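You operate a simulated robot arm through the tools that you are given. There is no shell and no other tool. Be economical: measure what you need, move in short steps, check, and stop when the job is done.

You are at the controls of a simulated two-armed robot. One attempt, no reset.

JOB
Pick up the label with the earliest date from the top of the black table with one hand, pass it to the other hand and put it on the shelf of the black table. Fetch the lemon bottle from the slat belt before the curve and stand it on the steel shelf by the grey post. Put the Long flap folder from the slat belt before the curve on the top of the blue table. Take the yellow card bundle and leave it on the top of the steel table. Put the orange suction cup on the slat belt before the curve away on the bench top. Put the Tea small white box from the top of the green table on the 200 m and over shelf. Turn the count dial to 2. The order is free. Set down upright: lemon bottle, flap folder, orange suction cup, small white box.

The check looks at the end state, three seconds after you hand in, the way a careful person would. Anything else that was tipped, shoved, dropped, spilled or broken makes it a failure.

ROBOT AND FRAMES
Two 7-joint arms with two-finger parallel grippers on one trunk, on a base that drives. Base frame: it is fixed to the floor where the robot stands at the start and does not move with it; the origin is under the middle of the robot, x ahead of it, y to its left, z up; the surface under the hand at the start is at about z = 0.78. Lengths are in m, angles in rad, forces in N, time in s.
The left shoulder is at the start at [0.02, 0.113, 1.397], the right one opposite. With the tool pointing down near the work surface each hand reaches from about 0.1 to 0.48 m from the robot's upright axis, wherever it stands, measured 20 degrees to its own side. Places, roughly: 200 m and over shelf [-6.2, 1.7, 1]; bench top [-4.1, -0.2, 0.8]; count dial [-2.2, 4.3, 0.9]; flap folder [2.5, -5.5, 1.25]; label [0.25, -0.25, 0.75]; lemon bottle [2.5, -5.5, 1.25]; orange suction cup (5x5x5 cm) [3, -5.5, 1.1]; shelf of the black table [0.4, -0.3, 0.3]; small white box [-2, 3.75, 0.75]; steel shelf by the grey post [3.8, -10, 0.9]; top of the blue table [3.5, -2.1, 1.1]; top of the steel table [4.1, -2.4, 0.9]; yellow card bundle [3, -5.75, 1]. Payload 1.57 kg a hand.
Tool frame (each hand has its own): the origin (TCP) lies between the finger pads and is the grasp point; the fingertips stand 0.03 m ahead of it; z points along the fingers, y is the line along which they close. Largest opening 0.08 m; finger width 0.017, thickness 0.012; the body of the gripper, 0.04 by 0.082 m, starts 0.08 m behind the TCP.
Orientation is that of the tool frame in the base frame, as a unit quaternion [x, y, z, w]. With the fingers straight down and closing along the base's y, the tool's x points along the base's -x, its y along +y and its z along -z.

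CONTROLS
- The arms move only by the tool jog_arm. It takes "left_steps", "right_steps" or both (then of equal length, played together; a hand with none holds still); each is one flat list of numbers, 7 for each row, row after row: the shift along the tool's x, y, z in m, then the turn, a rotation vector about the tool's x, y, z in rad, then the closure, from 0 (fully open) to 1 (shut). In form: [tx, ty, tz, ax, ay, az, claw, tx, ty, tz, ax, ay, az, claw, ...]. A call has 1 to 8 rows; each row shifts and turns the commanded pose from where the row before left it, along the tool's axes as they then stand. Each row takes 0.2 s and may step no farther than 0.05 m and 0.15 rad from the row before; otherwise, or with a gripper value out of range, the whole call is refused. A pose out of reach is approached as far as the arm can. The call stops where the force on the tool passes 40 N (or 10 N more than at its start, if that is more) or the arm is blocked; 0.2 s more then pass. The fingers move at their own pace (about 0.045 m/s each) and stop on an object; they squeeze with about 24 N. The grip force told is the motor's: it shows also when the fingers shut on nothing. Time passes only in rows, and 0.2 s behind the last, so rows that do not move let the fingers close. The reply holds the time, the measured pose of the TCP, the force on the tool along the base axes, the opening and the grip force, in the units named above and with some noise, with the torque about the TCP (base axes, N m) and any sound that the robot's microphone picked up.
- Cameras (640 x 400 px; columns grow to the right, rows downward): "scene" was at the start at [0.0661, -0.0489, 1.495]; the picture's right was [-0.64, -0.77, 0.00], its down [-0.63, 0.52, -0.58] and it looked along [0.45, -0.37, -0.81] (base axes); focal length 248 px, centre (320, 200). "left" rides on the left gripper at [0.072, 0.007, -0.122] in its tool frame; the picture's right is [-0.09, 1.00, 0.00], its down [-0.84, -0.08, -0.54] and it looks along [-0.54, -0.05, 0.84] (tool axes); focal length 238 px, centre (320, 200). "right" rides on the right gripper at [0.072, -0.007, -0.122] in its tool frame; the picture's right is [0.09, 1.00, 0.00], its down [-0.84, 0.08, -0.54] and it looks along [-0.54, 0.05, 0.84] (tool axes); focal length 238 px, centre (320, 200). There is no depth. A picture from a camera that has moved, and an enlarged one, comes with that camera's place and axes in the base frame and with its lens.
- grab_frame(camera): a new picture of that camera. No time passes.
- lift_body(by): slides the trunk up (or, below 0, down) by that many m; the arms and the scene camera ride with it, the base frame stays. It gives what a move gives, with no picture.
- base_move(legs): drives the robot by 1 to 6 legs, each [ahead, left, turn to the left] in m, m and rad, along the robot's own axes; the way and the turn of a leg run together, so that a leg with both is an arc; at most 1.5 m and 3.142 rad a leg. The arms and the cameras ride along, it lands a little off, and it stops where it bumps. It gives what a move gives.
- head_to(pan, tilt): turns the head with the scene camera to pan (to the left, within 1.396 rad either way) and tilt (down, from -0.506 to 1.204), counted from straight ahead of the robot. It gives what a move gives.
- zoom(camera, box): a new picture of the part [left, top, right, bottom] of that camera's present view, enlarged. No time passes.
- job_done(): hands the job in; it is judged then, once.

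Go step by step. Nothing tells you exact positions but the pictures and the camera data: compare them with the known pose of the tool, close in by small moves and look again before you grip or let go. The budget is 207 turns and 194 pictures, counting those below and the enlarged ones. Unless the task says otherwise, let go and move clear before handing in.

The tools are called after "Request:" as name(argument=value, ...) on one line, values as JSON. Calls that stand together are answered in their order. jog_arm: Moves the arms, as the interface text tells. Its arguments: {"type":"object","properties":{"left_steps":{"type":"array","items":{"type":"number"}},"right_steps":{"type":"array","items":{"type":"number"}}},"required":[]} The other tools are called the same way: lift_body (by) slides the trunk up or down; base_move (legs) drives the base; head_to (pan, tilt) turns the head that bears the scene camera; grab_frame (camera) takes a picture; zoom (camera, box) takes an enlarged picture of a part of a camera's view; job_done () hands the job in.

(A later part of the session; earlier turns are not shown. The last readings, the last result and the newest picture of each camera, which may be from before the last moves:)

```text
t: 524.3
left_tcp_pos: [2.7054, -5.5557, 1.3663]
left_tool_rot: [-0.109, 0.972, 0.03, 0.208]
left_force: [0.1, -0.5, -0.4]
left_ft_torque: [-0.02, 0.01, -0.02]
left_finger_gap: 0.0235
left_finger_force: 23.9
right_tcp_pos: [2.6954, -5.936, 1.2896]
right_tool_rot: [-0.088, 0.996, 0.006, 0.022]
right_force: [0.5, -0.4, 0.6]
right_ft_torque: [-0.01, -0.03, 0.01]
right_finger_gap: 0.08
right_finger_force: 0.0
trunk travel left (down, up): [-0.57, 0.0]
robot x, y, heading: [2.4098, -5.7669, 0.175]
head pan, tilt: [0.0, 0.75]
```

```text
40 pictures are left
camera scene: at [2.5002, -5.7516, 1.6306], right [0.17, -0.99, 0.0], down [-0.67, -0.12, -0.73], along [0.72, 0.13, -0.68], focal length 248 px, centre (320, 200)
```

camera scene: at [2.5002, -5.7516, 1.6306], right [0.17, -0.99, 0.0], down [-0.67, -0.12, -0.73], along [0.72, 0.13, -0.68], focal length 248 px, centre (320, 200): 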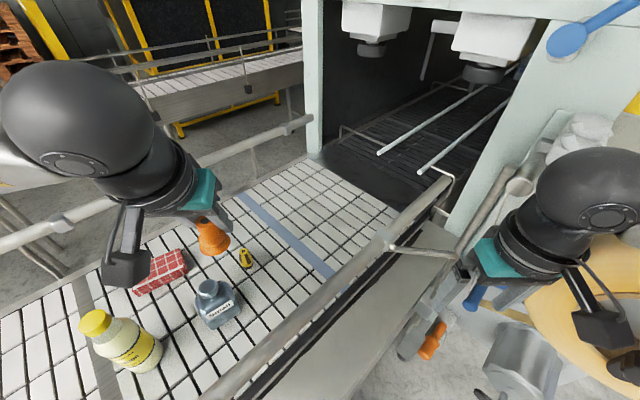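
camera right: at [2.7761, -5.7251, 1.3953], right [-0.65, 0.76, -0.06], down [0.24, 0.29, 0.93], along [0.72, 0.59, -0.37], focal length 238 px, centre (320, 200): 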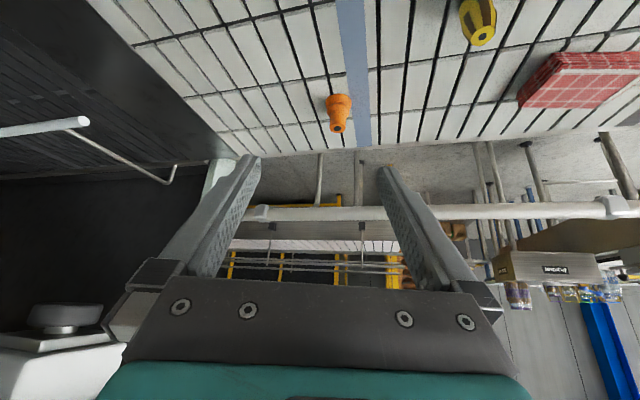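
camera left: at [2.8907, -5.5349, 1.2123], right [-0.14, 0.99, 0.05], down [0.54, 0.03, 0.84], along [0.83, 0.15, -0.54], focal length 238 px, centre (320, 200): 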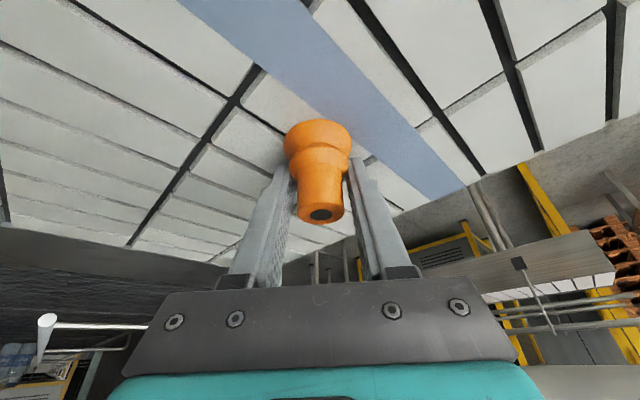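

Request:
zoom(camera="left", box=[220, 80, 420, 300])

Request:
zoom(camera="scene", box=[150, 170, 270, 280])

```text
1.82 times, centred on (320, 190) of left
camera zoom: at [2.5914, -5.5766, 1.4487], right [-0.14, 0.99, 0.05], down [0.55, 0.04, 0.84], along [0.83, 0.15, -0.54], focal length 433 px, centre (320, 218)
```

zoom: 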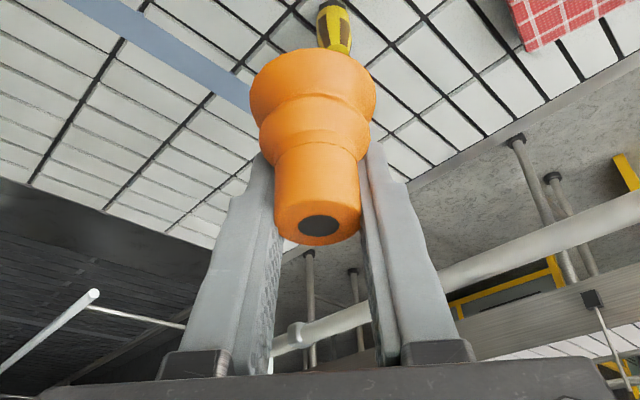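

```text
3.64 times, centred on (210, 225) of scene
camera zoom: at [2.5002, -5.7516, 1.6306], right [0.17, -0.99, 0.0], down [-0.67, -0.12, -0.73], along [0.72, 0.13, -0.68], focal length 904 px, centre (720, 109)
```

zoom: 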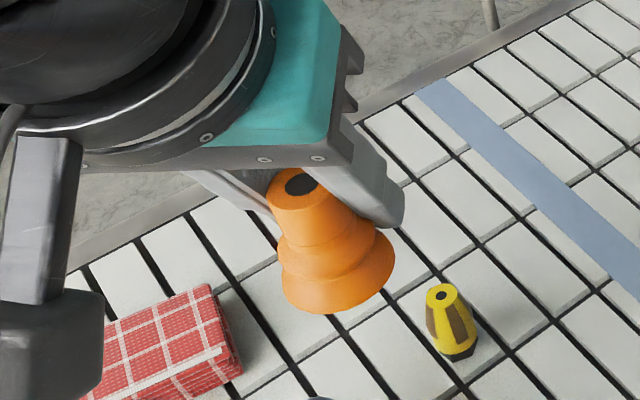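

The cup hangs by its neck in the left hand. Next is the bottle with the right hand: I'll raise the right hand, shift the base left a bit and turn toward the bottle.

Request:
jog_arm(right_steps=[0, 0, -0.04, 0, 0, 0, 0, 0, 0, -0.04, 0, 0.04, 0, 0])

Request:
base_move(legs=[[-0.08, 0.055, 0], [0, 0, 0.55]])

Request:
grab_frame(camera="scene")

Request:
grab_frame(camera="right")

```text
t: 524.9
left_tcp_pos: [2.7079, -5.5561, 1.3662]
left_tool_rot: [-0.109, 0.972, 0.03, 0.208]
left_force: [-1.3, -0.4, -0.9]
left_ft_torque: [0.01, 0.02, 0.0]
left_finger_gap: 0.0234
left_finger_force: 23.8
right_tcp_pos: [2.6929, -5.9388, 1.3674]
right_tool_rot: [-0.088, 0.996, 0.003, 0.002]
right_force: [0.9, -0.7, 0.4]
right_ft_torque: [0.0, -0.02, 0.01]
right_finger_gap: 0.0803
right_finger_force: 0.0
trunk travel left (down, up): [-0.57, 0.0]
robot x, y, heading: [2.4061, -5.7686, 0.174]
head pan, tilt: [0.0, 0.75]
```

```text
t: 527.5
left_tcp_pos: [2.4681, -5.3934, 1.3665]
left_tool_rot: [-0.365, 0.907, 0.085, 0.193]
left_force: [0.1, 0.4, -0.6]
left_ft_torque: [0.01, 0.0, -0.03]
left_finger_gap: 0.0235
left_finger_force: 24.0
right_tcp_pos: [2.6535, -5.7262, 1.3673]
right_tool_rot: [-0.352, 0.936, 0.004, 0.001]
right_force: [-0.3, 0.1, 0.9]
right_ft_torque: [-0.01, 0.02, 0.01]
right_finger_gap: 0.0801
right_finger_force: 0.1
trunk travel left (down, up): [-0.57, 0.0]
robot x, y, heading: [2.3206, -5.7283, 0.715]
head pan, tilt: [0.0, 0.75]
```

```text
37 pictures are left
camera scene: at [2.3919, -5.6666, 1.6305], right [0.66, -0.75, 0.0], down [-0.51, -0.45, -0.73], along [0.55, 0.48, -0.68], focal length 248 px, centre (320, 200)
```

scene: 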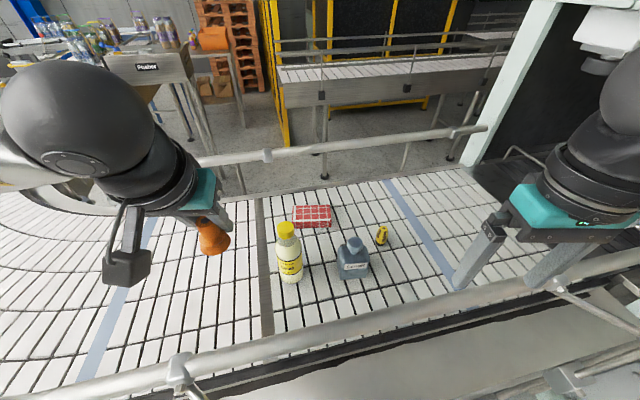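

```text
36 pictures are left
camera right: at [2.6042, -5.7796, 1.4895], right [-0.73, 0.69, 0.01], down [0.58, 0.61, 0.55], along [0.37, 0.4, -0.84], focal length 238 px, centre (320, 200)
```

right: 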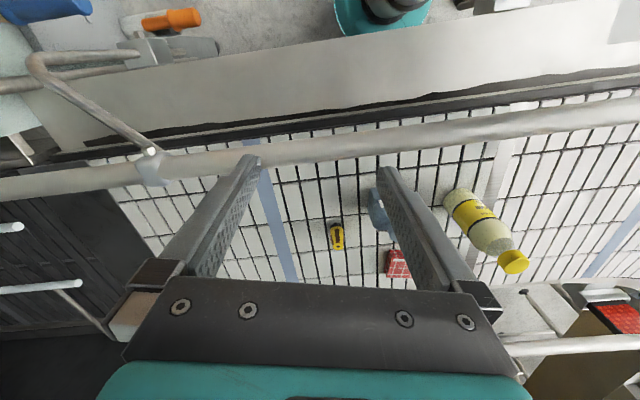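

The bottle cap is at (2.580,-5.420, top 1.268). I'll move the left hand aside and the right hand above the cap.

Request:
jog_arm(left_steps=[0, 0.045, 0, 0, 0, 0, 1, 0, 0.045, 0, 0, 0, 0, 1, 0, 0.045, 0, 0, 0, 0, 1, 0, 0, 0, 0, 0, 0, 1, 0, 0, 0, 0, 0, 0, 1, 0, 0, 0, 0, 0, 0, 1, 0, 0, 0, 0, 0, 0, 1], right_steps=[-0.0207, 0.04, 0, 0, 0, 0, 0, -0.0207, 0.04, 0, 0, 0, 0, 0, -0.0207, 0.04, 0, 0, 0, 0, 0, -0.0207, 0.04, 0, 0, 0, 0, 0, -0.0207, 0.04, 0, 0, 0, 0, 0, -0.0207, 0.04, 0, 0, 0, 0, 0, -0.0207, 0.04, 0, 0, 0, 0, 0])

Request:
grab_frame(camera="right")

```text
t: 529.1
left_tcp_pos: [2.3734, -5.2955, 1.369]
left_tool_rot: [-0.366, 0.907, 0.084, 0.193]
left_force: [-0.6, 0.4, -0.8]
left_ft_torque: [0.01, 0.01, -0.03]
left_finger_gap: 0.0233
left_finger_force: 24.0
right_tcp_pos: [2.5779, -5.4173, 1.3709]
right_tool_rot: [-0.352, 0.936, 0.004, 0.002]
right_force: [-0.1, -0.1, 0.7]
right_ft_torque: [-0.04, 0.02, 0.03]
right_finger_gap: 0.0799
right_finger_force: 0.0
trunk travel left (down, up): [-0.57, 0.0]
robot x, y, heading: [2.3237, -5.7248, 0.713]
head pan, tilt: [0.0, 0.75]
```

```text
35 pictures are left
camera right: at [2.5277, -5.4704, 1.4928], right [-0.73, 0.69, 0.0], down [0.58, 0.61, 0.55], along [0.37, 0.4, -0.84], focal length 238 px, centre (320, 200)
```

right: 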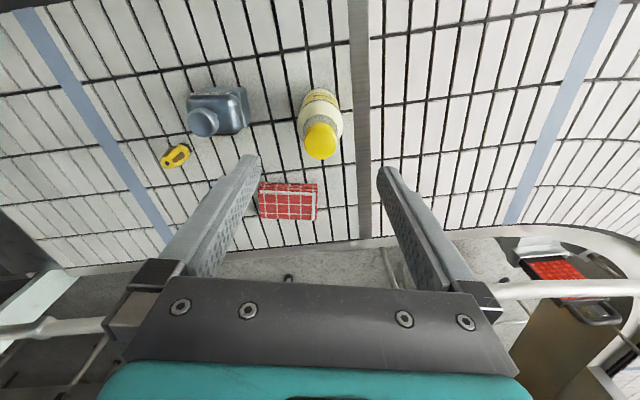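

Request:
jog_arm(right_steps=[-0.005, 0.002, 0.04, 0, 0, 0, 0, 0, 0, 0.04, 0, 0, 0, 0, 0, 0, 0.038, 0, 0, 0, 0, 0, 0, 0, 0, 0, 0, 1, 0, 0, 0, 0, 0, 0, 1, 0, 0, 0, 0, 0, 0, 1, 0, 0, 0, 0, 0, 0, 1, 0, 0, 0, 0, 0, 0, 1])

Request:
zoom(camera="scene", box=[210, 150, 370, 310])

```text
t: 531.0
left_tcp_pos: [2.3742, -5.2971, 1.3687]
left_tool_rot: [-0.366, 0.907, 0.085, 0.192]
left_force: [-0.5, 0.8, -0.2]
left_ft_torque: [-0.01, 0.05, 0.01]
left_finger_gap: 0.0233
left_finger_force: 24.5
right_tcp_pos: [2.5791, -5.4152, 1.2523]
right_tool_rot: [-0.352, 0.936, 0.004, 0.002]
right_force: [-0.3, -0.5, -0.1]
right_ft_torque: [-0.03, 0.02, 0.02]
right_finger_gap: 0.0519
right_finger_force: 24.0
trunk travel left (down, up): [-0.57, 0.0]
robot x, y, heading: [2.3227, -5.7277, 0.714]
head pan, tilt: [0.0, 0.75]
```

```text
2.50 times, centred on (290, 230) of scene
camera zoom: at [2.3922, -5.6666, 1.6305], right [0.66, -0.75, 0.0], down [-0.51, -0.45, -0.73], along [0.55, 0.48, -0.68], focal length 621 px, centre (395, 125)
```

zoom: 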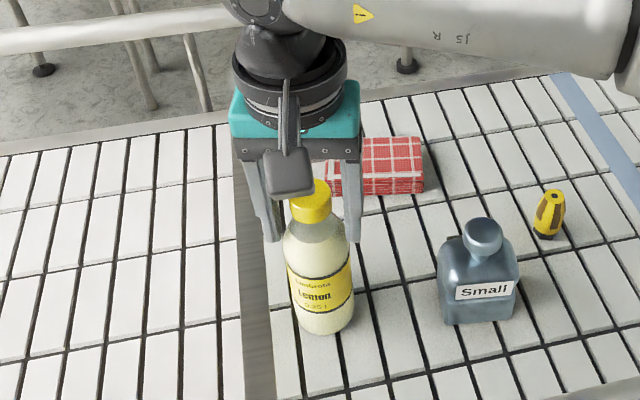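

The fingers closed on the sloping shoulder. I'll reopen, go 3.5 cm lower, and grip the straight body instead.

Request:
jog_arm(right_steps=[0, 0, 0, 0, 0, 0, 0, 0, 0, 0, 0, 0, 0, 0, 0, 0, 0.02, 0, 0, 0, 0, 0, 0, 0.017, 0, 0, 0, 0, 0, 0, 0, 0, 0, 0, 1, 0, 0, 0, 0, 0, 0, 1, 0, 0, 0, 0, 0, 0, 1, 0, 0, 0, 0, 0, 0, 1])

Request:
jog_arm(right_steps=[0, 0, -0.02, 0, 0, 0, 1, 0, 0, -0.04, 0, 0, 0, 1, 0, 0, -0.045, 0, 0, 0, 1, 0, 0, -0.045, 0, 0, 0, 1])

Request:
grab_frame(camera="scene")

```text
t: 532.8
left_tcp_pos: [2.3733, -5.2964, 1.3686]
left_tool_rot: [-0.365, 0.907, 0.084, 0.193]
left_force: [-1.1, -0.4, 0.2]
left_ft_torque: [0.02, -0.01, 0.02]
left_finger_gap: 0.0233
left_finger_force: 24.4
right_tcp_pos: [2.5806, -5.415, 1.2146]
right_tool_rot: [-0.353, 0.936, 0.004, 0.001]
right_force: [-0.6, 0.9, 0.1]
right_ft_torque: [0.07, 0.06, 0.01]
right_finger_gap: 0.0548
right_finger_force: 23.9
trunk travel left (down, up): [-0.57, 0.0]
robot x, y, heading: [2.3252, -5.727, 0.712]
head pan, tilt: [0.0, 0.75]
```

```text
t: 533.8
left_tcp_pos: [2.374, -5.2979, 1.3705]
left_tool_rot: [-0.365, 0.907, 0.085, 0.192]
left_force: [0.8, 1.2, -0.6]
left_ft_torque: [0.0, -0.01, 0.0]
left_finger_gap: 0.0232
left_finger_force: 23.5
right_tcp_pos: [2.5796, -5.4171, 1.3659]
right_tool_rot: [-0.353, 0.936, 0.004, 0.002]
right_force: [-0.1, 0.5, -3.4]
right_ft_torque: [-0.01, -0.02, 0.0]
right_finger_gap: 0.0549
right_finger_force: 24.0
trunk travel left (down, up): [-0.57, 0.0]
robot x, y, heading: [2.32, -5.7227, 0.72]
head pan, tilt: [0.0, 0.75]
```

```text
33 pictures are left
camera scene: at [2.3918, -5.6669, 1.6305], right [0.66, -0.75, 0.0], down [-0.51, -0.45, -0.73], along [0.55, 0.48, -0.68], focal length 248 px, centre (320, 200)
```

scene: 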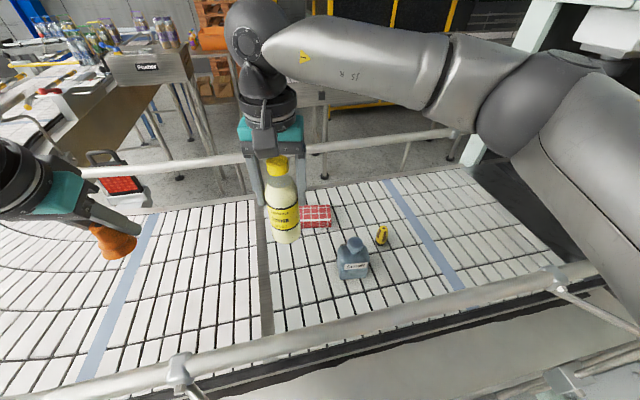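

The bottle is held upright. I'll raise slightly, back away from the belt, and turn toward the steel shelf area at (3.8,-10).

Request:
jog_arm(right_steps=[0, 0, -0.035, 0, 0, 0, 1])

Request:
base_move(legs=[[-0.8, 0, 0], [0, 0, -1.78]])

Request:
head_to(pan=0, tilt=0.3)

Request:
grab_frame(camera="scene")

```text
t: 534.1
left_tcp_pos: [2.3735, -5.2976, 1.3691]
left_tool_rot: [-0.366, 0.906, 0.085, 0.193]
left_force: [0.3, 0.3, -0.8]
left_ft_torque: [0.0, 0.02, 0.0]
left_finger_gap: 0.0234
left_finger_force: 24.1
right_tcp_pos: [2.5776, -5.4168, 1.4007]
right_tool_rot: [-0.352, 0.936, 0.005, 0.001]
right_force: [0.6, -0.3, -2.2]
right_ft_torque: [0.0, 0.0, 0.01]
right_finger_gap: 0.0549
right_finger_force: 23.7
trunk travel left (down, up): [-0.57, 0.0]
robot x, y, heading: [2.3209, -5.7204, 0.714]
head pan, tilt: [0.0, 0.75]
```

```text
t: 542.7
left_tcp_pos: [2.1271, -6.39, 1.3692]
left_tool_rot: [0.473, 0.855, -0.096, 0.187]
left_force: [-0.2, -0.5, -0.1]
left_ft_torque: [0.0, 0.0, -0.01]
left_finger_gap: 0.0234
left_finger_force: 23.4
right_tcp_pos: [1.9678, -6.5668, 1.3998]
right_tool_rot: [0.503, 0.864, 0.002, 0.003]
right_force: [-0.4, -0.1, -3.2]
right_ft_torque: [-0.04, 0.01, 0.03]
right_finger_gap: 0.0547
right_finger_force: 24.1
trunk travel left (down, up): [-0.57, 0.0]
robot x, y, heading: [1.7187, -6.2494, -1.059]
head pan, tilt: [0.0, 0.75]
```

```text
t: 543.6
left_tcp_pos: [2.1266, -6.3893, 1.3694]
left_tool_rot: [0.473, 0.856, -0.096, 0.188]
left_force: [-0.5, 0.2, -0.5]
left_ft_torque: [-0.01, -0.01, 0.03]
left_finger_gap: 0.0233
left_finger_force: 23.6
right_tcp_pos: [1.9681, -6.566, 1.3999]
right_tool_rot: [0.503, 0.864, 0.002, 0.003]
right_force: [0.5, 0.2, -3.3]
right_ft_torque: [0.03, 0.0, 0.01]
right_finger_gap: 0.0547
right_finger_force: 23.9
trunk travel left (down, up): [-0.57, 0.0]
robot x, y, heading: [1.718, -6.2526, -1.058]
head pan, tilt: [0.0, 0.3]
```

```text
32 pictures are left
camera scene: at [1.7687, -6.3444, 1.6708], right [-0.87, -0.49, 0.0], down [-0.15, 0.26, -0.95], along [0.47, -0.83, -0.3], focal length 248 px, centre (320, 200)
```

scene: 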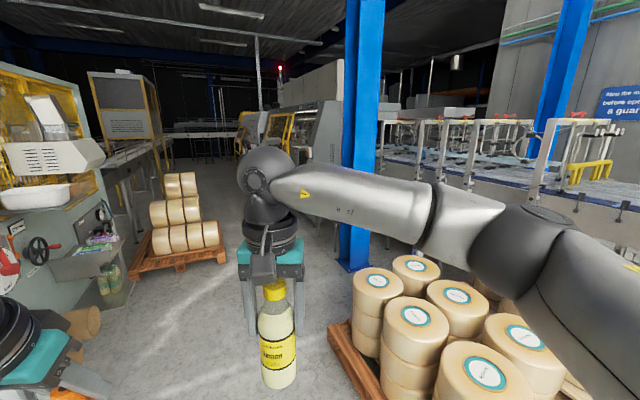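

The aisle ahead is clear between the roll pallets. I'll drive along it and look again.

Request:
base_move(legs=[[1.05, 0.42, 0], [1.4, 0, 0]])

Request:
head_to(pan=0.25, tilt=0.3)

Request:
grab_frame(camera="scene")

```text
t: 555.9
left_tcp_pos: [3.6753, -8.3, 1.3692]
left_tool_rot: [0.466, 0.859, -0.095, 0.188]
left_force: [0.8, -0.1, 0.9]
left_ft_torque: [0.03, -0.02, 0.01]
left_finger_gap: 0.0231
left_finger_force: 23.9
right_tcp_pos: [3.5196, -8.4782, 1.4002]
right_tool_rot: [0.497, 0.867, 0.002, 0.003]
right_force: [-0.4, -0.1, -2.4]
right_ft_torque: [0.04, 0.03, 0.04]
right_finger_gap: 0.055
right_finger_force: 24.2
trunk travel left (down, up): [-0.57, 0.0]
robot x, y, heading: [3.2656, -8.1679, -1.043]
head pan, tilt: [0.0, 0.3]
```

```text
t: 556.6
left_tcp_pos: [3.6758, -8.2996, 1.3685]
left_tool_rot: [0.466, 0.859, -0.095, 0.188]
left_force: [0.5, -0.3, -0.3]
left_ft_torque: [0.0, -0.01, -0.01]
left_finger_gap: 0.0235
left_finger_force: 23.9
right_tcp_pos: [3.5195, -8.4788, 1.4001]
right_tool_rot: [0.496, 0.868, 0.001, 0.004]
right_force: [-0.3, 0.0, -3.4]
right_ft_torque: [0.0, 0.02, 0.0]
right_finger_gap: 0.055
right_finger_force: 24.1
trunk travel left (down, up): [-0.57, 0.0]
robot x, y, heading: [3.2654, -8.1674, -1.045]
head pan, tilt: [0.25, 0.3]
```

```text
31 pictures are left
camera scene: at [3.3352, -8.2455, 1.6709], right [-0.71, -0.7, 0.0], down [-0.21, 0.21, -0.96], along [0.67, -0.68, -0.3], focal length 248 px, centre (320, 200)
```

scene: 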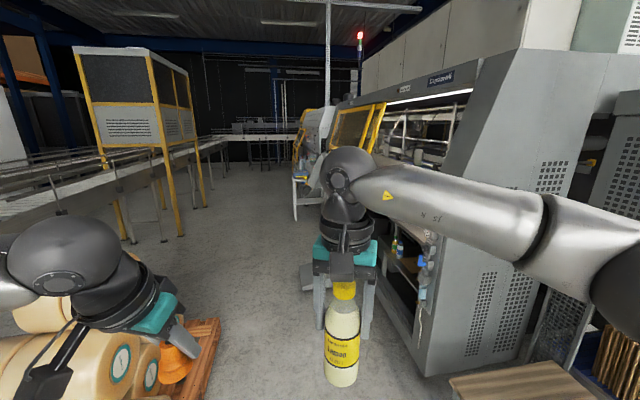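

Request:
zoom(camera="scene", box=[270, 90, 480, 330])

```text
1.67 times, centred on (375, 210) of scene
camera zoom: at [3.3352, -8.2455, 1.6709], right [-0.71, -0.7, 0.0], down [-0.21, 0.21, -0.96], along [0.67, -0.68, -0.3], focal length 414 px, centre (228, 183)
```

zoom: 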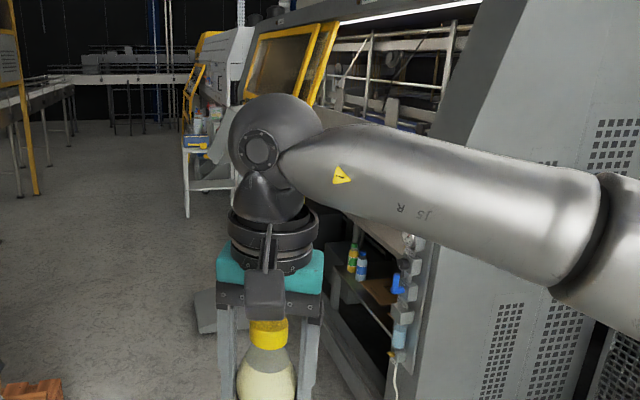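

A cabinet-like machine with an open shelf is on the right near (3.9,-9.7). I'll drive alongside it and face it.

Request:
base_move(legs=[[1.4, 0.36, 0], [0, 0, -1.15]])

Request:
head_to(pan=0.15, tilt=0.55)

Request:
grab_frame(camera="scene")

```text
t: 566.7
left_tcp_pos: [4.3042, -9.6355, 1.3687]
left_tool_rot: [0.866, 0.453, -0.185, 0.103]
left_force: [-0.4, 0.1, 0.4]
left_ft_torque: [0.05, -0.02, -0.02]
left_finger_gap: 0.0233
left_finger_force: 23.7
right_tcp_pos: [4.0807, -9.5579, 1.4011]
right_tool_rot: [0.896, 0.443, -0.001, 0.004]
right_force: [-0.1, 0.1, -2.7]
right_ft_torque: [0.02, -0.02, 0.01]
right_finger_gap: 0.0546
right_finger_force: 24.1
trunk travel left (down, up): [-0.57, 0.0]
robot x, y, heading: [4.2756, -9.2069, -2.229]
head pan, tilt: [0.25, 0.3]
```

```text
t: 567.5
left_tcp_pos: [4.3045, -9.635, 1.3697]
left_tool_rot: [0.866, 0.453, -0.184, 0.103]
left_force: [-0.2, -0.3, 0.1]
left_ft_torque: [-0.01, -0.01, -0.02]
left_finger_gap: 0.0233
left_finger_force: 23.8
right_tcp_pos: [4.0802, -9.5585, 1.3994]
right_tool_rot: [0.897, 0.442, -0.001, 0.005]
right_force: [-0.4, -0.5, -1.9]
right_ft_torque: [-0.03, -0.02, 0.0]
right_finger_gap: 0.0548
right_finger_force: 24.0
trunk travel left (down, up): [-0.57, 0.0]
robot x, y, heading: [4.2722, -9.2072, -2.231]
head pan, tilt: [0.15, 0.55]
```

```text
29 pictures are left
camera scene: at [4.2226, -9.294, 1.648], right [-0.87, 0.49, 0.0], down [0.25, 0.46, -0.85], along [-0.41, -0.75, -0.52], focal length 248 px, centre (320, 200)
```

scene: 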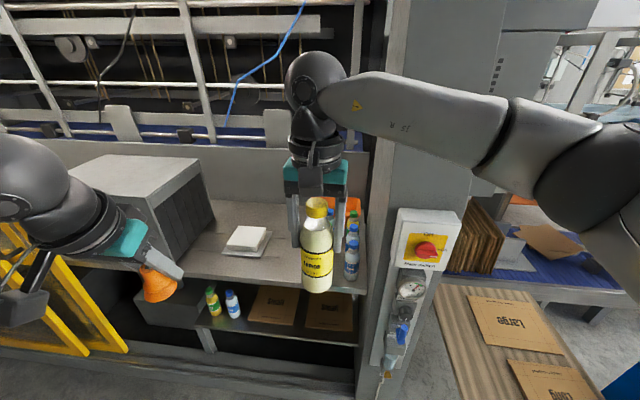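

Request:
zoom(camera="scene", box=[180, 180, 400, 340])

```text
2.50 times, centred on (290, 260) of scene
camera zoom: at [4.2226, -9.294, 1.648], right [-0.87, 0.49, 0.0], down [0.25, 0.46, -0.85], along [-0.41, -0.75, -0.52], focal length 621 px, centre (395, 50)
```

zoom: 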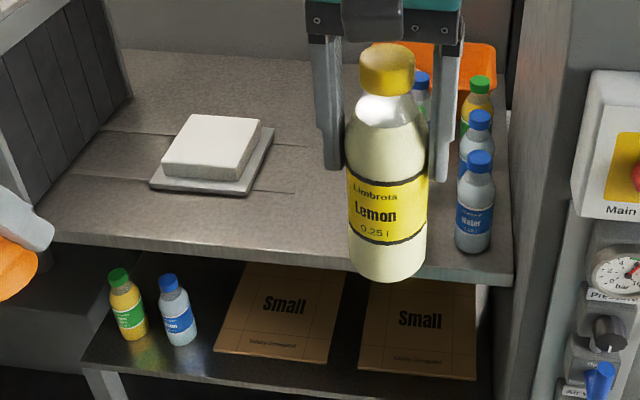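

The upper steel shelf (z≈0.9) by the grey post has a free zone between the tray and the water bottles, around (3.844,-9.99). I'll move in and extend the bottle there.

Request:
base_move(legs=[[0, 0.24, 0], [0.35, 0, 0]])

Request:
grab_frame(camera="scene")

```text
t: 571.1
left_tcp_pos: [4.2852, -10.0562, 1.3698]
left_tool_rot: [0.866, 0.453, -0.185, 0.104]
left_force: [-0.5, -0.3, -0.7]
left_ft_torque: [0.01, 0.0, -0.01]
left_finger_gap: 0.0237
left_finger_force: 24.1
right_tcp_pos: [4.0619, -9.9792, 1.4008]
right_tool_rot: [0.896, 0.444, -0.001, 0.005]
right_force: [0.3, -0.6, -3.6]
right_ft_torque: [0.04, 0.0, 0.01]
right_finger_gap: 0.0544
right_finger_force: 24.1
trunk travel left (down, up): [-0.57, 0.0]
robot x, y, heading: [4.2521, -9.6258, -2.23]
head pan, tilt: [0.15, 0.55]
```

```text
27 pictures are left
camera scene: at [4.2032, -9.7142, 1.6479], right [-0.87, 0.48, 0.0], down [0.25, 0.46, -0.85], along [-0.41, -0.75, -0.52], focal length 248 px, centre (320, 200)
```

scene: 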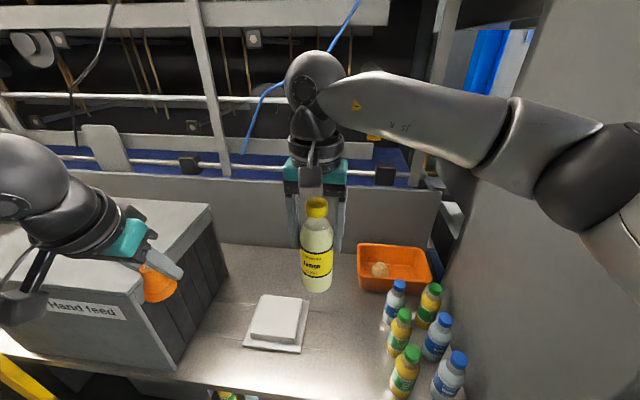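

Request:
base_move(legs=[[0.07, 0.1, 0]])

Request:
jog_arm(right_steps=[-0.016, -0.032, 0, 0, 0, 0, 1, -0.016, -0.032, 0, 0, 0, 0, 1, -0.016, -0.032, 0, 0, 0, 0, 1, -0.016, -0.031, 0, 0, 0, 0, 1, 0, 0, 0.045, 0, 0, 0, 1, 0, 0, 0.045, 0, 0, 0, 1, 0, 0, 0.045, 0, 0, 0, 1, 0, 0, 0.045, 0, 0, 0, 1])

Request:
grab_frame(camera="scene")

```text
t: 572.4
left_tcp_pos: [4.3231, -10.171, 1.37]
left_tool_rot: [0.866, 0.453, -0.184, 0.103]
left_force: [-0.1, 0.5, -1.2]
left_ft_torque: [0.0, -0.01, 0.0]
left_finger_gap: 0.0234
left_finger_force: 24.0
right_tcp_pos: [4.0976, -10.0944, 1.4]
right_tool_rot: [0.897, 0.443, -0.001, 0.005]
right_force: [-0.6, 0.1, -2.8]
right_ft_torque: [0.05, 0.03, 0.01]
right_finger_gap: 0.0546
right_finger_force: 23.6
trunk travel left (down, up): [-0.57, 0.0]
robot x, y, heading: [4.2921, -9.7402, -2.228]
head pan, tilt: [0.15, 0.55]
```

```text
t: 574.2
left_tcp_pos: [4.3217, -10.1706, 1.369]
left_tool_rot: [0.866, 0.453, -0.183, 0.104]
left_force: [0.6, -0.9, -0.9]
left_ft_torque: [0.03, -0.02, 0.03]
left_finger_gap: 0.0234
left_finger_force: 24.0
right_tcp_pos: [3.9575, -10.0703, 1.2195]
right_tool_rot: [0.897, 0.443, -0.002, 0.006]
right_force: [0.3, 0.1, -2.6]
right_ft_torque: [0.01, 0.02, 0.0]
right_finger_gap: 0.0546
right_finger_force: 24.3
trunk travel left (down, up): [-0.57, 0.0]
robot x, y, heading: [4.2857, -9.7374, -2.228]
head pan, tilt: [0.15, 0.55]
```

```text
26 pictures are left
camera scene: at [4.2392, -9.8299, 1.6479], right [-0.87, 0.49, 0.0], down [0.25, 0.46, -0.85], along [-0.41, -0.75, -0.52], focal length 248 px, centre (320, 200)
```

scene: 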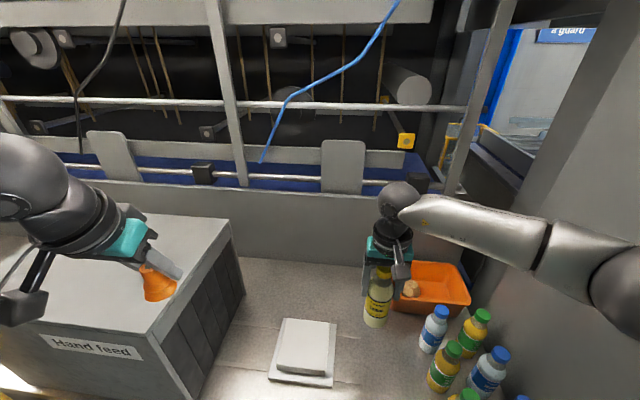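

Request:
jog_arm(right_steps=[0, 0, 0.045, 0, 0, 0, 1, 0, 0, 0.045, 0, 0, 0, 1, 0, 0, 0.045, 0, 0, 0, 1, 0, 0, 0.03, 0, 0, 0, 1, 0, 0, 0.015, 0, 0, 0, 1, 0, 0, 0.015, 0, 0, 0, 1, 0, 0, 0.012, 0, 0, 0, 1])

```text
t: 575.8
left_tcp_pos: [4.3239, -10.169, 1.3699]
left_tool_rot: [0.866, 0.453, -0.185, 0.104]
left_force: [-0.2, -0.5, 0.4]
left_ft_torque: [-0.03, 0.03, 0.0]
left_finger_gap: 0.0233
left_finger_force: 23.4
right_tcp_pos: [3.9582, -10.0705, 1.0145]
right_tool_rot: [0.897, 0.443, -0.003, 0.005]
right_force: [0.0, 0.1, 14.3]
right_ft_torque: [0.34, 0.02, 0.05]
right_finger_gap: 0.0546
right_finger_force: 23.4
trunk travel left (down, up): [-0.57, 0.0]
robot x, y, heading: [4.2901, -9.7399, -2.234]
head pan, tilt: [0.15, 0.55]
```

Contact at shelf height ≈0.89. I'll release and rise.

Request:
jog_arm(right_steps=[0, 0, -0.002, 0, 0, 0, 0.5, 0, 0, 0, 0, 0, 0, 0, 0, 0, 0, 0, 0, 0, 0, 0, 0, 0, 0, 0, 0, 0, 0, 0, -0.04, 0, 0, 0, 0, 0, 0, -0.045, 0, 0, 0, 0, 0, 0, -0.045, 0, 0, 0, 0, 0, 0, -0.045, 0, 0, 0, 0])

Request:
jog_arm(right_steps=[0, 0, -0.045, 0, 0, 0, 0, 0, 0, -0.045, 0, 0, 0, 0, 0, 0, -0.045, 0, 0, 0, 0, 0.03, 0.0, -0.03, 0, 0, 0, 0, 0.04, -0.02, 0, 0, 0, 0, 0, 0.04, -0.02, 0, 0, 0, 0, 0])

Request:
grab_frame(camera="scene")

```text
t: 577.6
left_tcp_pos: [4.3225, -10.17, 1.3689]
left_tool_rot: [0.866, 0.453, -0.184, 0.103]
left_force: [0.6, -0.3, -0.6]
left_ft_torque: [0.0, -0.01, 0.03]
left_finger_gap: 0.0232
left_finger_force: 24.1
right_tcp_pos: [3.9588, -10.0674, 1.1911]
right_tool_rot: [0.897, 0.443, -0.001, 0.004]
right_force: [1.0, 0.6, 0.2]
right_ft_torque: [-0.03, 0.0, -0.04]
right_finger_gap: 0.08
right_finger_force: 0.1
trunk travel left (down, up): [-0.57, 0.0]
robot x, y, heading: [4.2854, -9.7434, -2.228]
head pan, tilt: [0.15, 0.55]
```

```text
t: 579.0
left_tcp_pos: [4.3226, -10.1699, 1.37]
left_tool_rot: [0.867, 0.453, -0.183, 0.103]
left_force: [0.2, 0.2, -0.9]
left_ft_torque: [-0.02, 0.0, -0.01]
left_finger_gap: 0.0232
left_finger_force: 24.1
right_tcp_pos: [3.9927, -9.9539, 1.3525]
right_tool_rot: [0.897, 0.443, -0.001, 0.005]
right_force: [-0.2, 0.5, 0.3]
right_ft_torque: [0.0, 0.01, 0.0]
right_finger_gap: 0.0801
right_finger_force: 0.0
trunk travel left (down, up): [-0.57, 0.0]
robot x, y, heading: [4.2868, -9.7397, -2.227]
head pan, tilt: [0.15, 0.55]
```

```text
25 pictures are left
camera scene: at [4.2399, -9.8279, 1.648], right [-0.87, 0.49, 0.0], down [0.25, 0.46, -0.85], along [-0.41, -0.75, -0.52], focal length 248 px, centre (320, 200)
```

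scene: 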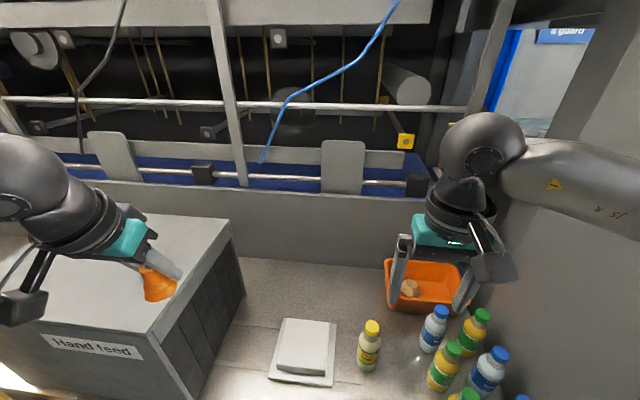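

The bottle stands on the shelf. I'll start back with the cup, retracing the aisle.

Request:
base_move(legs=[[-0.45, 0, 0], [0, 0, -1.67], [0.93, 0, 0], [0.93, 0, 0], [0, 0, -0.35], [1.34, 0, 0]])

```text
t: 602.2
left_tcp_pos: [2.2267, -6.718, 1.3694]
left_tool_rot: [0.836, -0.506, -0.183, -0.104]
left_force: [-1.3, 0.0, -0.9]
left_ft_torque: [0.01, -0.02, 0.02]
left_finger_gap: 0.0233
left_finger_force: 23.6
right_tcp_pos: [2.5682, -6.5242, 1.3521]
right_tool_rot: [0.843, -0.537, -0.004, 0.002]
right_force: [-0.1, -0.1, -0.3]
right_ft_torque: [0.02, -0.02, -0.01]
right_finger_gap: 0.0801
right_finger_force: 0.0
trunk travel left (down, up): [-0.57, 0.0]
robot x, y, heading: [2.623, -6.8886, 2.002]
head pan, tilt: [0.15, 0.55]
```

Request:
base_move(legs=[[0, 0, 0.47], [1.42, 0, 0], [0, 0, -0.25], [1.09, 0, 0], [1.09, 0, 0], [1.09, 0, 0]])

```text
t: 626.9
left_tcp_pos: [-0.9111, -3.395, 1.3687]
left_tool_rot: [0.892, -0.399, -0.194, -0.08]
left_force: [0.3, -0.2, -0.2]
left_ft_torque: [0.01, 0.0, 0.01]
left_finger_gap: 0.0235
left_finger_force: 24.0
right_tcp_pos: [-0.6259, -3.1236, 1.3512]
right_tool_rot: [0.903, -0.429, -0.002, 0.002]
right_force: [0.3, 0.6, -0.5]
right_ft_torque: [0.0, 0.0, -0.01]
right_finger_gap: 0.0801
right_finger_force: 0.0
trunk travel left (down, up): [-0.57, 0.0]
robot x, y, heading: [-0.486, -3.4629, 2.247]
head pan, tilt: [0.15, 0.55]
```

Request:
base_move(legs=[[1.3, -0.39, 0], [1.45, -0.09, 0], [0.98, -0.53, 0], [0, 0, 0.9]])

Request:
head_to(pan=0, tilt=0.4)

Request:
grab_frame(camera="scene")

```text
t: 648.1
left_tcp_pos: [-2.4428, -0.2571, 1.3697]
left_tool_rot: [0.977, 0.022, -0.211, 0.012]
left_force: [-0.5, -0.1, -0.3]
left_ft_torque: [0.0, 0.01, -0.01]
left_finger_gap: 0.0234
left_finger_force: 23.9
right_tcp_pos: [-2.4734, 0.1343, 1.3528]
right_tool_rot: [1.0, 0.0, -0.003, 0.003]
right_force: [0.8, -0.1, -0.4]
right_ft_torque: [0.03, -0.02, 0.01]
right_finger_gap: 0.0799
right_finger_force: 0.0
trunk travel left (down, up): [-0.57, 0.0]
robot x, y, heading: [-2.1229, 0.0314, 3.14]
head pan, tilt: [0.15, 0.55]
```

```text
t: 648.8
left_tcp_pos: [-2.444, -0.2581, 1.3684]
left_tool_rot: [0.977, 0.022, -0.21, 0.011]
left_force: [0.0, 0.2, 0.2]
left_ft_torque: [-0.04, 0.0, -0.04]
left_finger_gap: 0.0235
left_finger_force: 24.3
right_tcp_pos: [-2.4739, 0.135, 1.3527]
right_tool_rot: [1.0, 0.002, -0.003, 0.003]
right_force: [0.7, 0.0, -0.6]
right_ft_torque: [0.0, -0.02, -0.01]
right_finger_gap: 0.0798
right_finger_force: 0.2
trunk travel left (down, up): [-0.57, 0.0]
robot x, y, heading: [-2.1231, 0.0291, 3.137]
head pan, tilt: [0.0, 0.4]
```

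```text
24 pictures are left
camera scene: at [-2.2252, 0.0281, 1.6616], right [0.0, 1.0, 0.0], down [0.39, 0.0, -0.92], along [-0.92, 0.0, -0.39], focal length 248 px, centre (320, 200)
```

scene: 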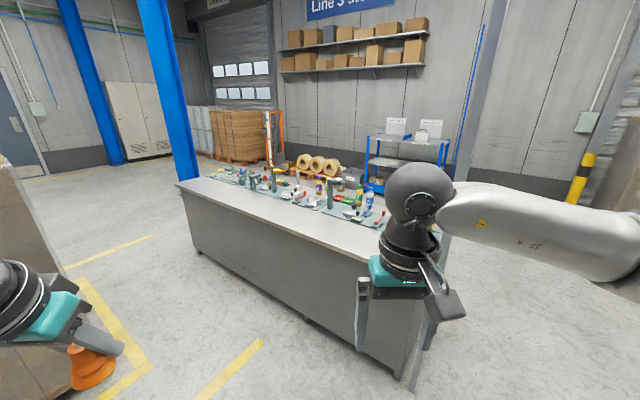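

Request:
zoom(camera="scene", box=[180, 150, 400, 270])

```text
2.91 times, centred on (290, 210) of scene
camera zoom: at [-2.2252, 0.0281, 1.6616], right [0.0, 1.0, 0.0], down [0.39, 0.0, -0.92], along [-0.92, 0.0, -0.39], focal length 723 px, centre (407, 171)
```

zoom: 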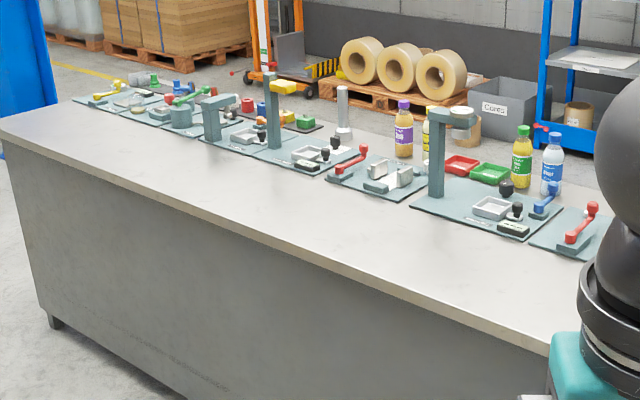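

The bench's front strip is wide and free; I'll target about (-3.71,-0.16). I'll face the bench and move up to it.

Request:
base_move(legs=[[0, 0, -0.627], [0.3, 0.88, 0], [0.38, 0, 0]])

Request:
lift_body(by=-0.28)

Request:
head_to(pan=0.2, tilt=0.75)

Request:
grab_frame(camera="scene")

```text
t: 657.4
left_tcp_pos: [-3.6264, -0.297, 1.368]
left_tool_rot: [0.934, -0.29, -0.203, -0.056]
left_force: [-0.9, 1.2, -0.1]
left_ft_torque: [-0.01, 0.01, 0.01]
left_finger_gap: 0.0234
left_finger_force: 23.6
right_tcp_pos: [-3.4146, 0.0321, 1.3519]
right_tool_rot: [0.948, -0.318, -0.003, 0.002]
right_force: [-0.2, 0.2, 0.0]
right_ft_torque: [-0.01, -0.02, 0.02]
right_finger_gap: 0.0797
right_finger_force: 0.0
trunk travel left (down, up): [-0.57, 0.0]
robot x, y, heading: [-3.1936, -0.2632, 2.499]
head pan, tilt: [0.0, 0.4]
```

```text
t: 660.2
left_tcp_pos: [-3.6265, -0.2992, 1.0896]
left_tool_rot: [0.934, -0.29, -0.203, -0.056]
left_force: [-0.9, -0.2, -0.7]
left_ft_torque: [0.01, -0.02, -0.02]
left_finger_gap: 0.0233
left_finger_force: 24.1
right_tcp_pos: [-3.4139, 0.0323, 1.0712]
right_tool_rot: [0.948, -0.318, -0.002, 0.003]
right_force: [1.2, 0.3, -0.4]
right_ft_torque: [0.01, 0.0, 0.0]
right_finger_gap: 0.0799
right_finger_force: 0.1
trunk travel left (down, up): [-0.29, 0.28]
robot x, y, heading: [-3.1972, -0.2637, 2.491]
head pan, tilt: [0.0, 0.4]
```

```text
t: 661.1
left_tcp_pos: [-3.6256, -0.297, 1.0897]
left_tool_rot: [0.934, -0.29, -0.203, -0.056]
left_force: [0.2, 0.0, -0.5]
left_ft_torque: [0.0, -0.01, 0.04]
left_finger_gap: 0.0234
left_finger_force: 24.1
right_tcp_pos: [-3.4135, 0.033, 1.0733]
right_tool_rot: [0.948, -0.317, -0.003, 0.002]
right_force: [0.1, 0.5, -0.6]
right_ft_torque: [-0.01, 0.02, -0.02]
right_finger_gap: 0.08
right_finger_force: 0.0
trunk travel left (down, up): [-0.29, 0.28]
robot x, y, heading: [-3.1982, -0.262, 2.491]
head pan, tilt: [0.201, 0.75]
```

```text
22 pictures are left
camera scene: at [-3.2789, -0.223, 1.3506], right [0.44, 0.9, 0.0], down [0.61, -0.3, -0.73], along [-0.66, 0.32, -0.68], focal length 248 px, centre (320, 200)
```

scene: 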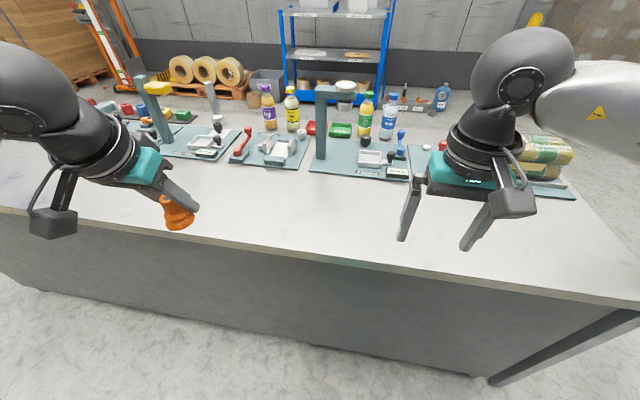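

Request:
zoom(camera="scene", box=[120, 160, 240, 260])

Request:
zoom(camera="left", box=[220, 60, 420, 260])

```text
4.00 times, centred on (180, 210) of scene
camera zoom: at [-3.2789, -0.223, 1.3506], right [0.44, 0.9, 0.0], down [0.61, -0.3, -0.73], along [-0.66, 0.32, -0.68], focal length 994 px, centre (880, 160)
```

zoom: 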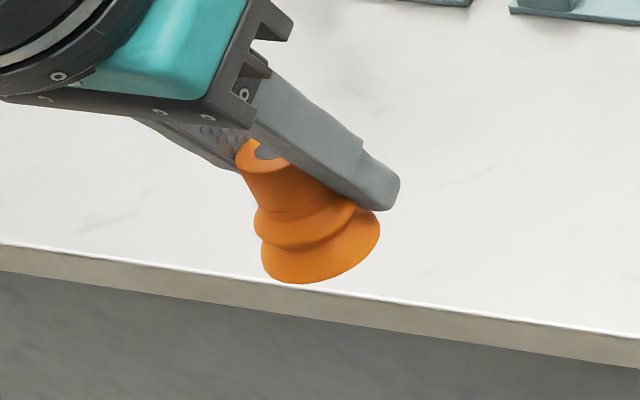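

```text
2.00 times, centred on (320, 160) of left
camera zoom: at [-3.5342, -0.3677, 1.1711], right [-0.63, -0.77, 0.05], down [-0.4, 0.38, 0.84], along [-0.67, 0.51, -0.54], focal length 477 px, centre (320, 280)
```

zoom: 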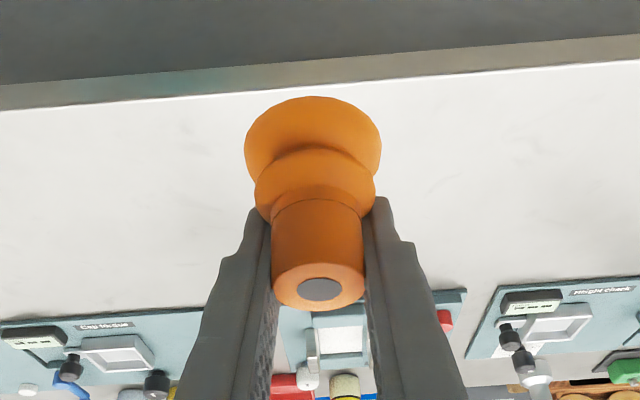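

The cup's axis is still vertical. I'll move it 15 cm forward over the strip and lower most of the way.

Request:
jog_arm(left_steps=[-0.034, 0, 0.0157, 0, 0, 0, 1, -0.034, 0, 0.0157, 0, 0, 0, 1, -0.034, 0, 0.0157, 0, 0, 0, 1, -0.034, 0, 0.0157, 0, 0, 0, 1, 0.0188, 0, 0.0409, 0, 0, 0, 1, 0.0188, 0, 0.0409, 0, 0, 0, 1, 0.0188, 0, 0.0409, 0, 0, 0, 1])

Request:
grab_frame(camera="scene")

```text
t: 662.7
left_tcp_pos: [-3.7502, -0.2166, 0.953]
left_tool_rot: [0.934, -0.29, -0.202, -0.056]
left_force: [-0.1, -0.3, 0.1]
left_ft_torque: [0.01, -0.02, 0.0]
left_finger_gap: 0.0232
left_finger_force: 24.3
right_tcp_pos: [-3.4131, 0.0315, 1.0716]
right_tool_rot: [0.948, -0.318, -0.004, 0.002]
right_force: [0.2, 0.2, 0.0]
right_ft_torque: [-0.02, 0.0, -0.02]
right_finger_gap: 0.08
right_finger_force: 0.0
trunk travel left (down, up): [-0.29, 0.28]
robot x, y, heading: [-3.1989, -0.26, 2.491]
head pan, tilt: [0.201, 0.75]
```

```text
19 pictures are left
camera scene: at [-3.2791, -0.223, 1.3505], right [0.44, 0.9, 0.0], down [0.61, -0.3, -0.73], along [-0.66, 0.32, -0.68], focal length 248 px, centre (320, 200)
```

scene: 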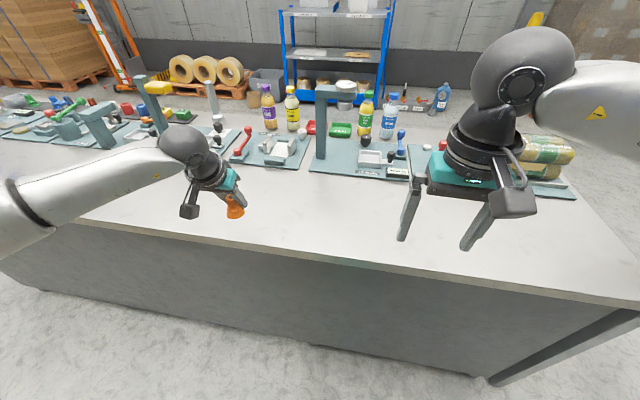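

Request:
jog_arm(left_steps=[0.0083, 0, 0.0182, 0, 0, 0, 1, 0.0083, 0, 0.0182, 0, 0, 0, 1, 0.0042, 0, 0.0091, 0, 0, 0, 1])

Request:
zoom(camera="scene", box=[180, 160, 280, 250])

```text
t: 663.5
left_tcp_pos: [-3.7498, -0.2167, 0.9027]
left_tool_rot: [0.934, -0.29, -0.203, -0.057]
left_force: [0.7, -0.8, -1.2]
left_ft_torque: [-0.02, 0.03, 0.02]
left_finger_gap: 0.0233
left_finger_force: 23.5
right_tcp_pos: [-3.4149, 0.0326, 1.0727]
right_tool_rot: [0.948, -0.318, -0.004, 0.003]
right_force: [0.7, 0.0, 0.1]
right_ft_torque: [0.0, -0.02, -0.02]
right_finger_gap: 0.0799
right_finger_force: 0.1
trunk travel left (down, up): [-0.29, 0.28]
robot x, y, heading: [-3.1968, -0.2663, 2.495]
head pan, tilt: [0.201, 0.75]
```

```text
4.44 times, centred on (230, 205) of scene
camera zoom: at [-3.279, -0.2231, 1.3505], right [0.44, 0.9, 0.0], down [0.61, -0.3, -0.73], along [-0.66, 0.32, -0.68], focal length 1105 px, centre (720, 178)
```

zoom: 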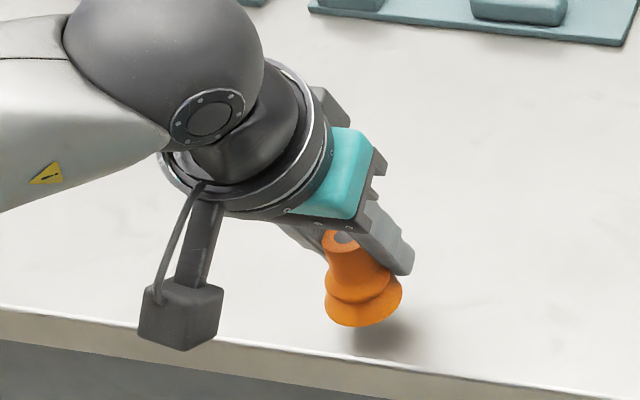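

The bench edge is closer to the cup than I estimated, so I'll drive 0.15 m further in before setting it down.

Request:
base_move(legs=[[0.15, 0, 0]])

Request:
grab_frame(camera="scene")

```text
t: 664.8
left_tcp_pos: [-3.871, -0.1254, 0.9024]
left_tool_rot: [0.934, -0.289, -0.203, -0.056]
left_force: [0.1, -0.2, -0.9]
left_ft_torque: [0.04, 0.0, 0.02]
left_finger_gap: 0.0232
left_finger_force: 23.8
right_tcp_pos: [-3.5349, 0.1239, 1.0724]
right_tool_rot: [0.949, -0.316, -0.004, 0.002]
right_force: [-0.1, -0.1, -0.1]
right_ft_torque: [0.04, 0.01, 0.02]
right_finger_gap: 0.0801
right_finger_force: 0.0
trunk travel left (down, up): [-0.29, 0.28]
robot x, y, heading: [-3.3154, -0.1745, 2.493]
head pan, tilt: [0.201, 0.75]
```

```text
17 pictures are left
camera scene: at [-3.4001, -0.1311, 1.3504], right [0.43, 0.9, 0.0], down [0.61, -0.3, -0.73], along [-0.66, 0.32, -0.68], focal length 248 px, centre (320, 200)
```

scene: 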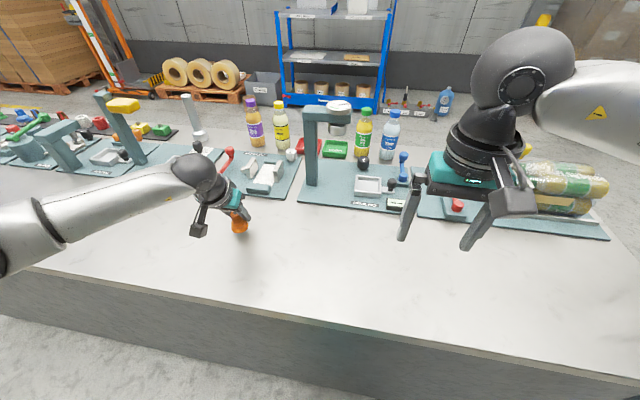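

Bench height works out to about 0.75 and the cup is now 13 cm inside the edge. I'll lower it gradually.

Request:
jog_arm(left_steps=[0.0125, 0, 0.0273, 0, 0, 0, 1, 0.0125, 0, 0.0273, 0, 0, 0, 1, 0.0062, 0, 0.0137, 0, 0, 0, 1, 0.0042, 0, 0.0091, 0, 0, 0, 1])

Request:
zoom(camera="scene", box=[180, 150, 300, 270])

```text
t: 665.3
left_tcp_pos: [-3.8773, -0.1213, 0.8812]
left_tool_rot: [0.932, -0.286, -0.215, -0.062]
left_force: [10.9, -6.2, 19.9]
left_ft_torque: [-0.19, -0.44, -0.06]
left_finger_gap: 0.0236
left_finger_force: 23.8
right_tcp_pos: [-3.5341, 0.1231, 1.0718]
right_tool_rot: [0.949, -0.316, -0.003, 0.001]
right_force: [-0.2, 0.1, 0.1]
right_ft_torque: [0.03, -0.06, 0.01]
right_finger_gap: 0.0799
right_finger_force: 0.0
trunk travel left (down, up): [-0.29, 0.28]
robot x, y, heading: [-3.3174, -0.171, 2.497]
head pan, tilt: [0.201, 0.75]
stopped in row 2 (left hand): the force on the tool passed its limit at 74 N (the readings are from after the stop); the commanded pose is now the measured one
```

```text
3.33 times, centred on (240, 210) of scene
camera zoom: at [-3.3984, -0.1322, 1.3507], right [0.43, 0.9, 0.0], down [0.61, -0.3, -0.73], along [-0.66, 0.32, -0.68], focal length 828 px, centre (587, 167)
```

zoom: 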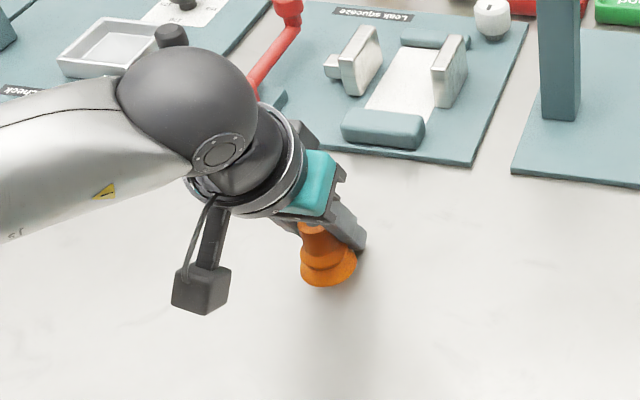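

The cup touched earlier than expected (bench ≈0.84). I'll ease off a few millimetres and check.

Request:
jog_arm(left_steps=[-0.0015, 0, -0.0035, 0, 0, 0, 1, 0, 0, 0, 0, 0, 0, 1])

Request:
zoom(camera="left", box=[220, 60, 420, 260])

```text
t: 665.9
left_tcp_pos: [-3.8774, -0.124, 0.8819]
left_tool_rot: [0.932, -0.286, -0.213, -0.06]
left_force: [0.2, 1.5, 0.2]
left_ft_torque: [0.05, -0.02, 0.0]
left_finger_gap: 0.0233
left_finger_force: 24.4
right_tcp_pos: [-3.5346, 0.1236, 1.0729]
right_tool_rot: [0.949, -0.316, -0.003, 0.002]
right_force: [-0.4, -0.1, -0.6]
right_ft_torque: [-0.01, 0.03, 0.0]
right_finger_gap: 0.0799
right_finger_force: 0.1
trunk travel left (down, up): [-0.29, 0.28]
robot x, y, heading: [-3.3132, -0.1702, 2.489]
head pan, tilt: [0.201, 0.75]
```

```text
2.00 times, centred on (320, 160) of left
camera zoom: at [-3.7838, -0.1938, 0.9606], right [-0.63, -0.78, 0.05], down [-0.38, 0.36, 0.85], along [-0.68, 0.51, -0.53], focal length 477 px, centre (320, 280)
```

zoom: 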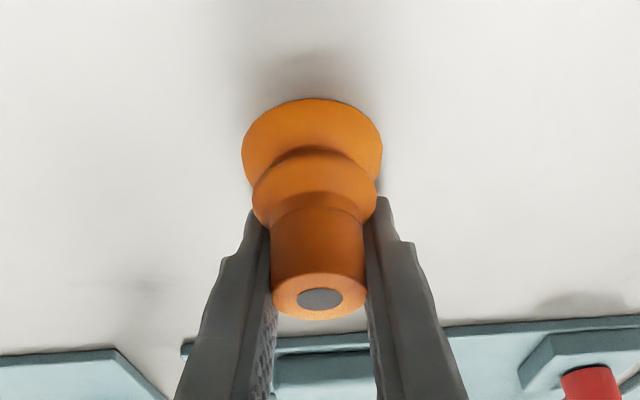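

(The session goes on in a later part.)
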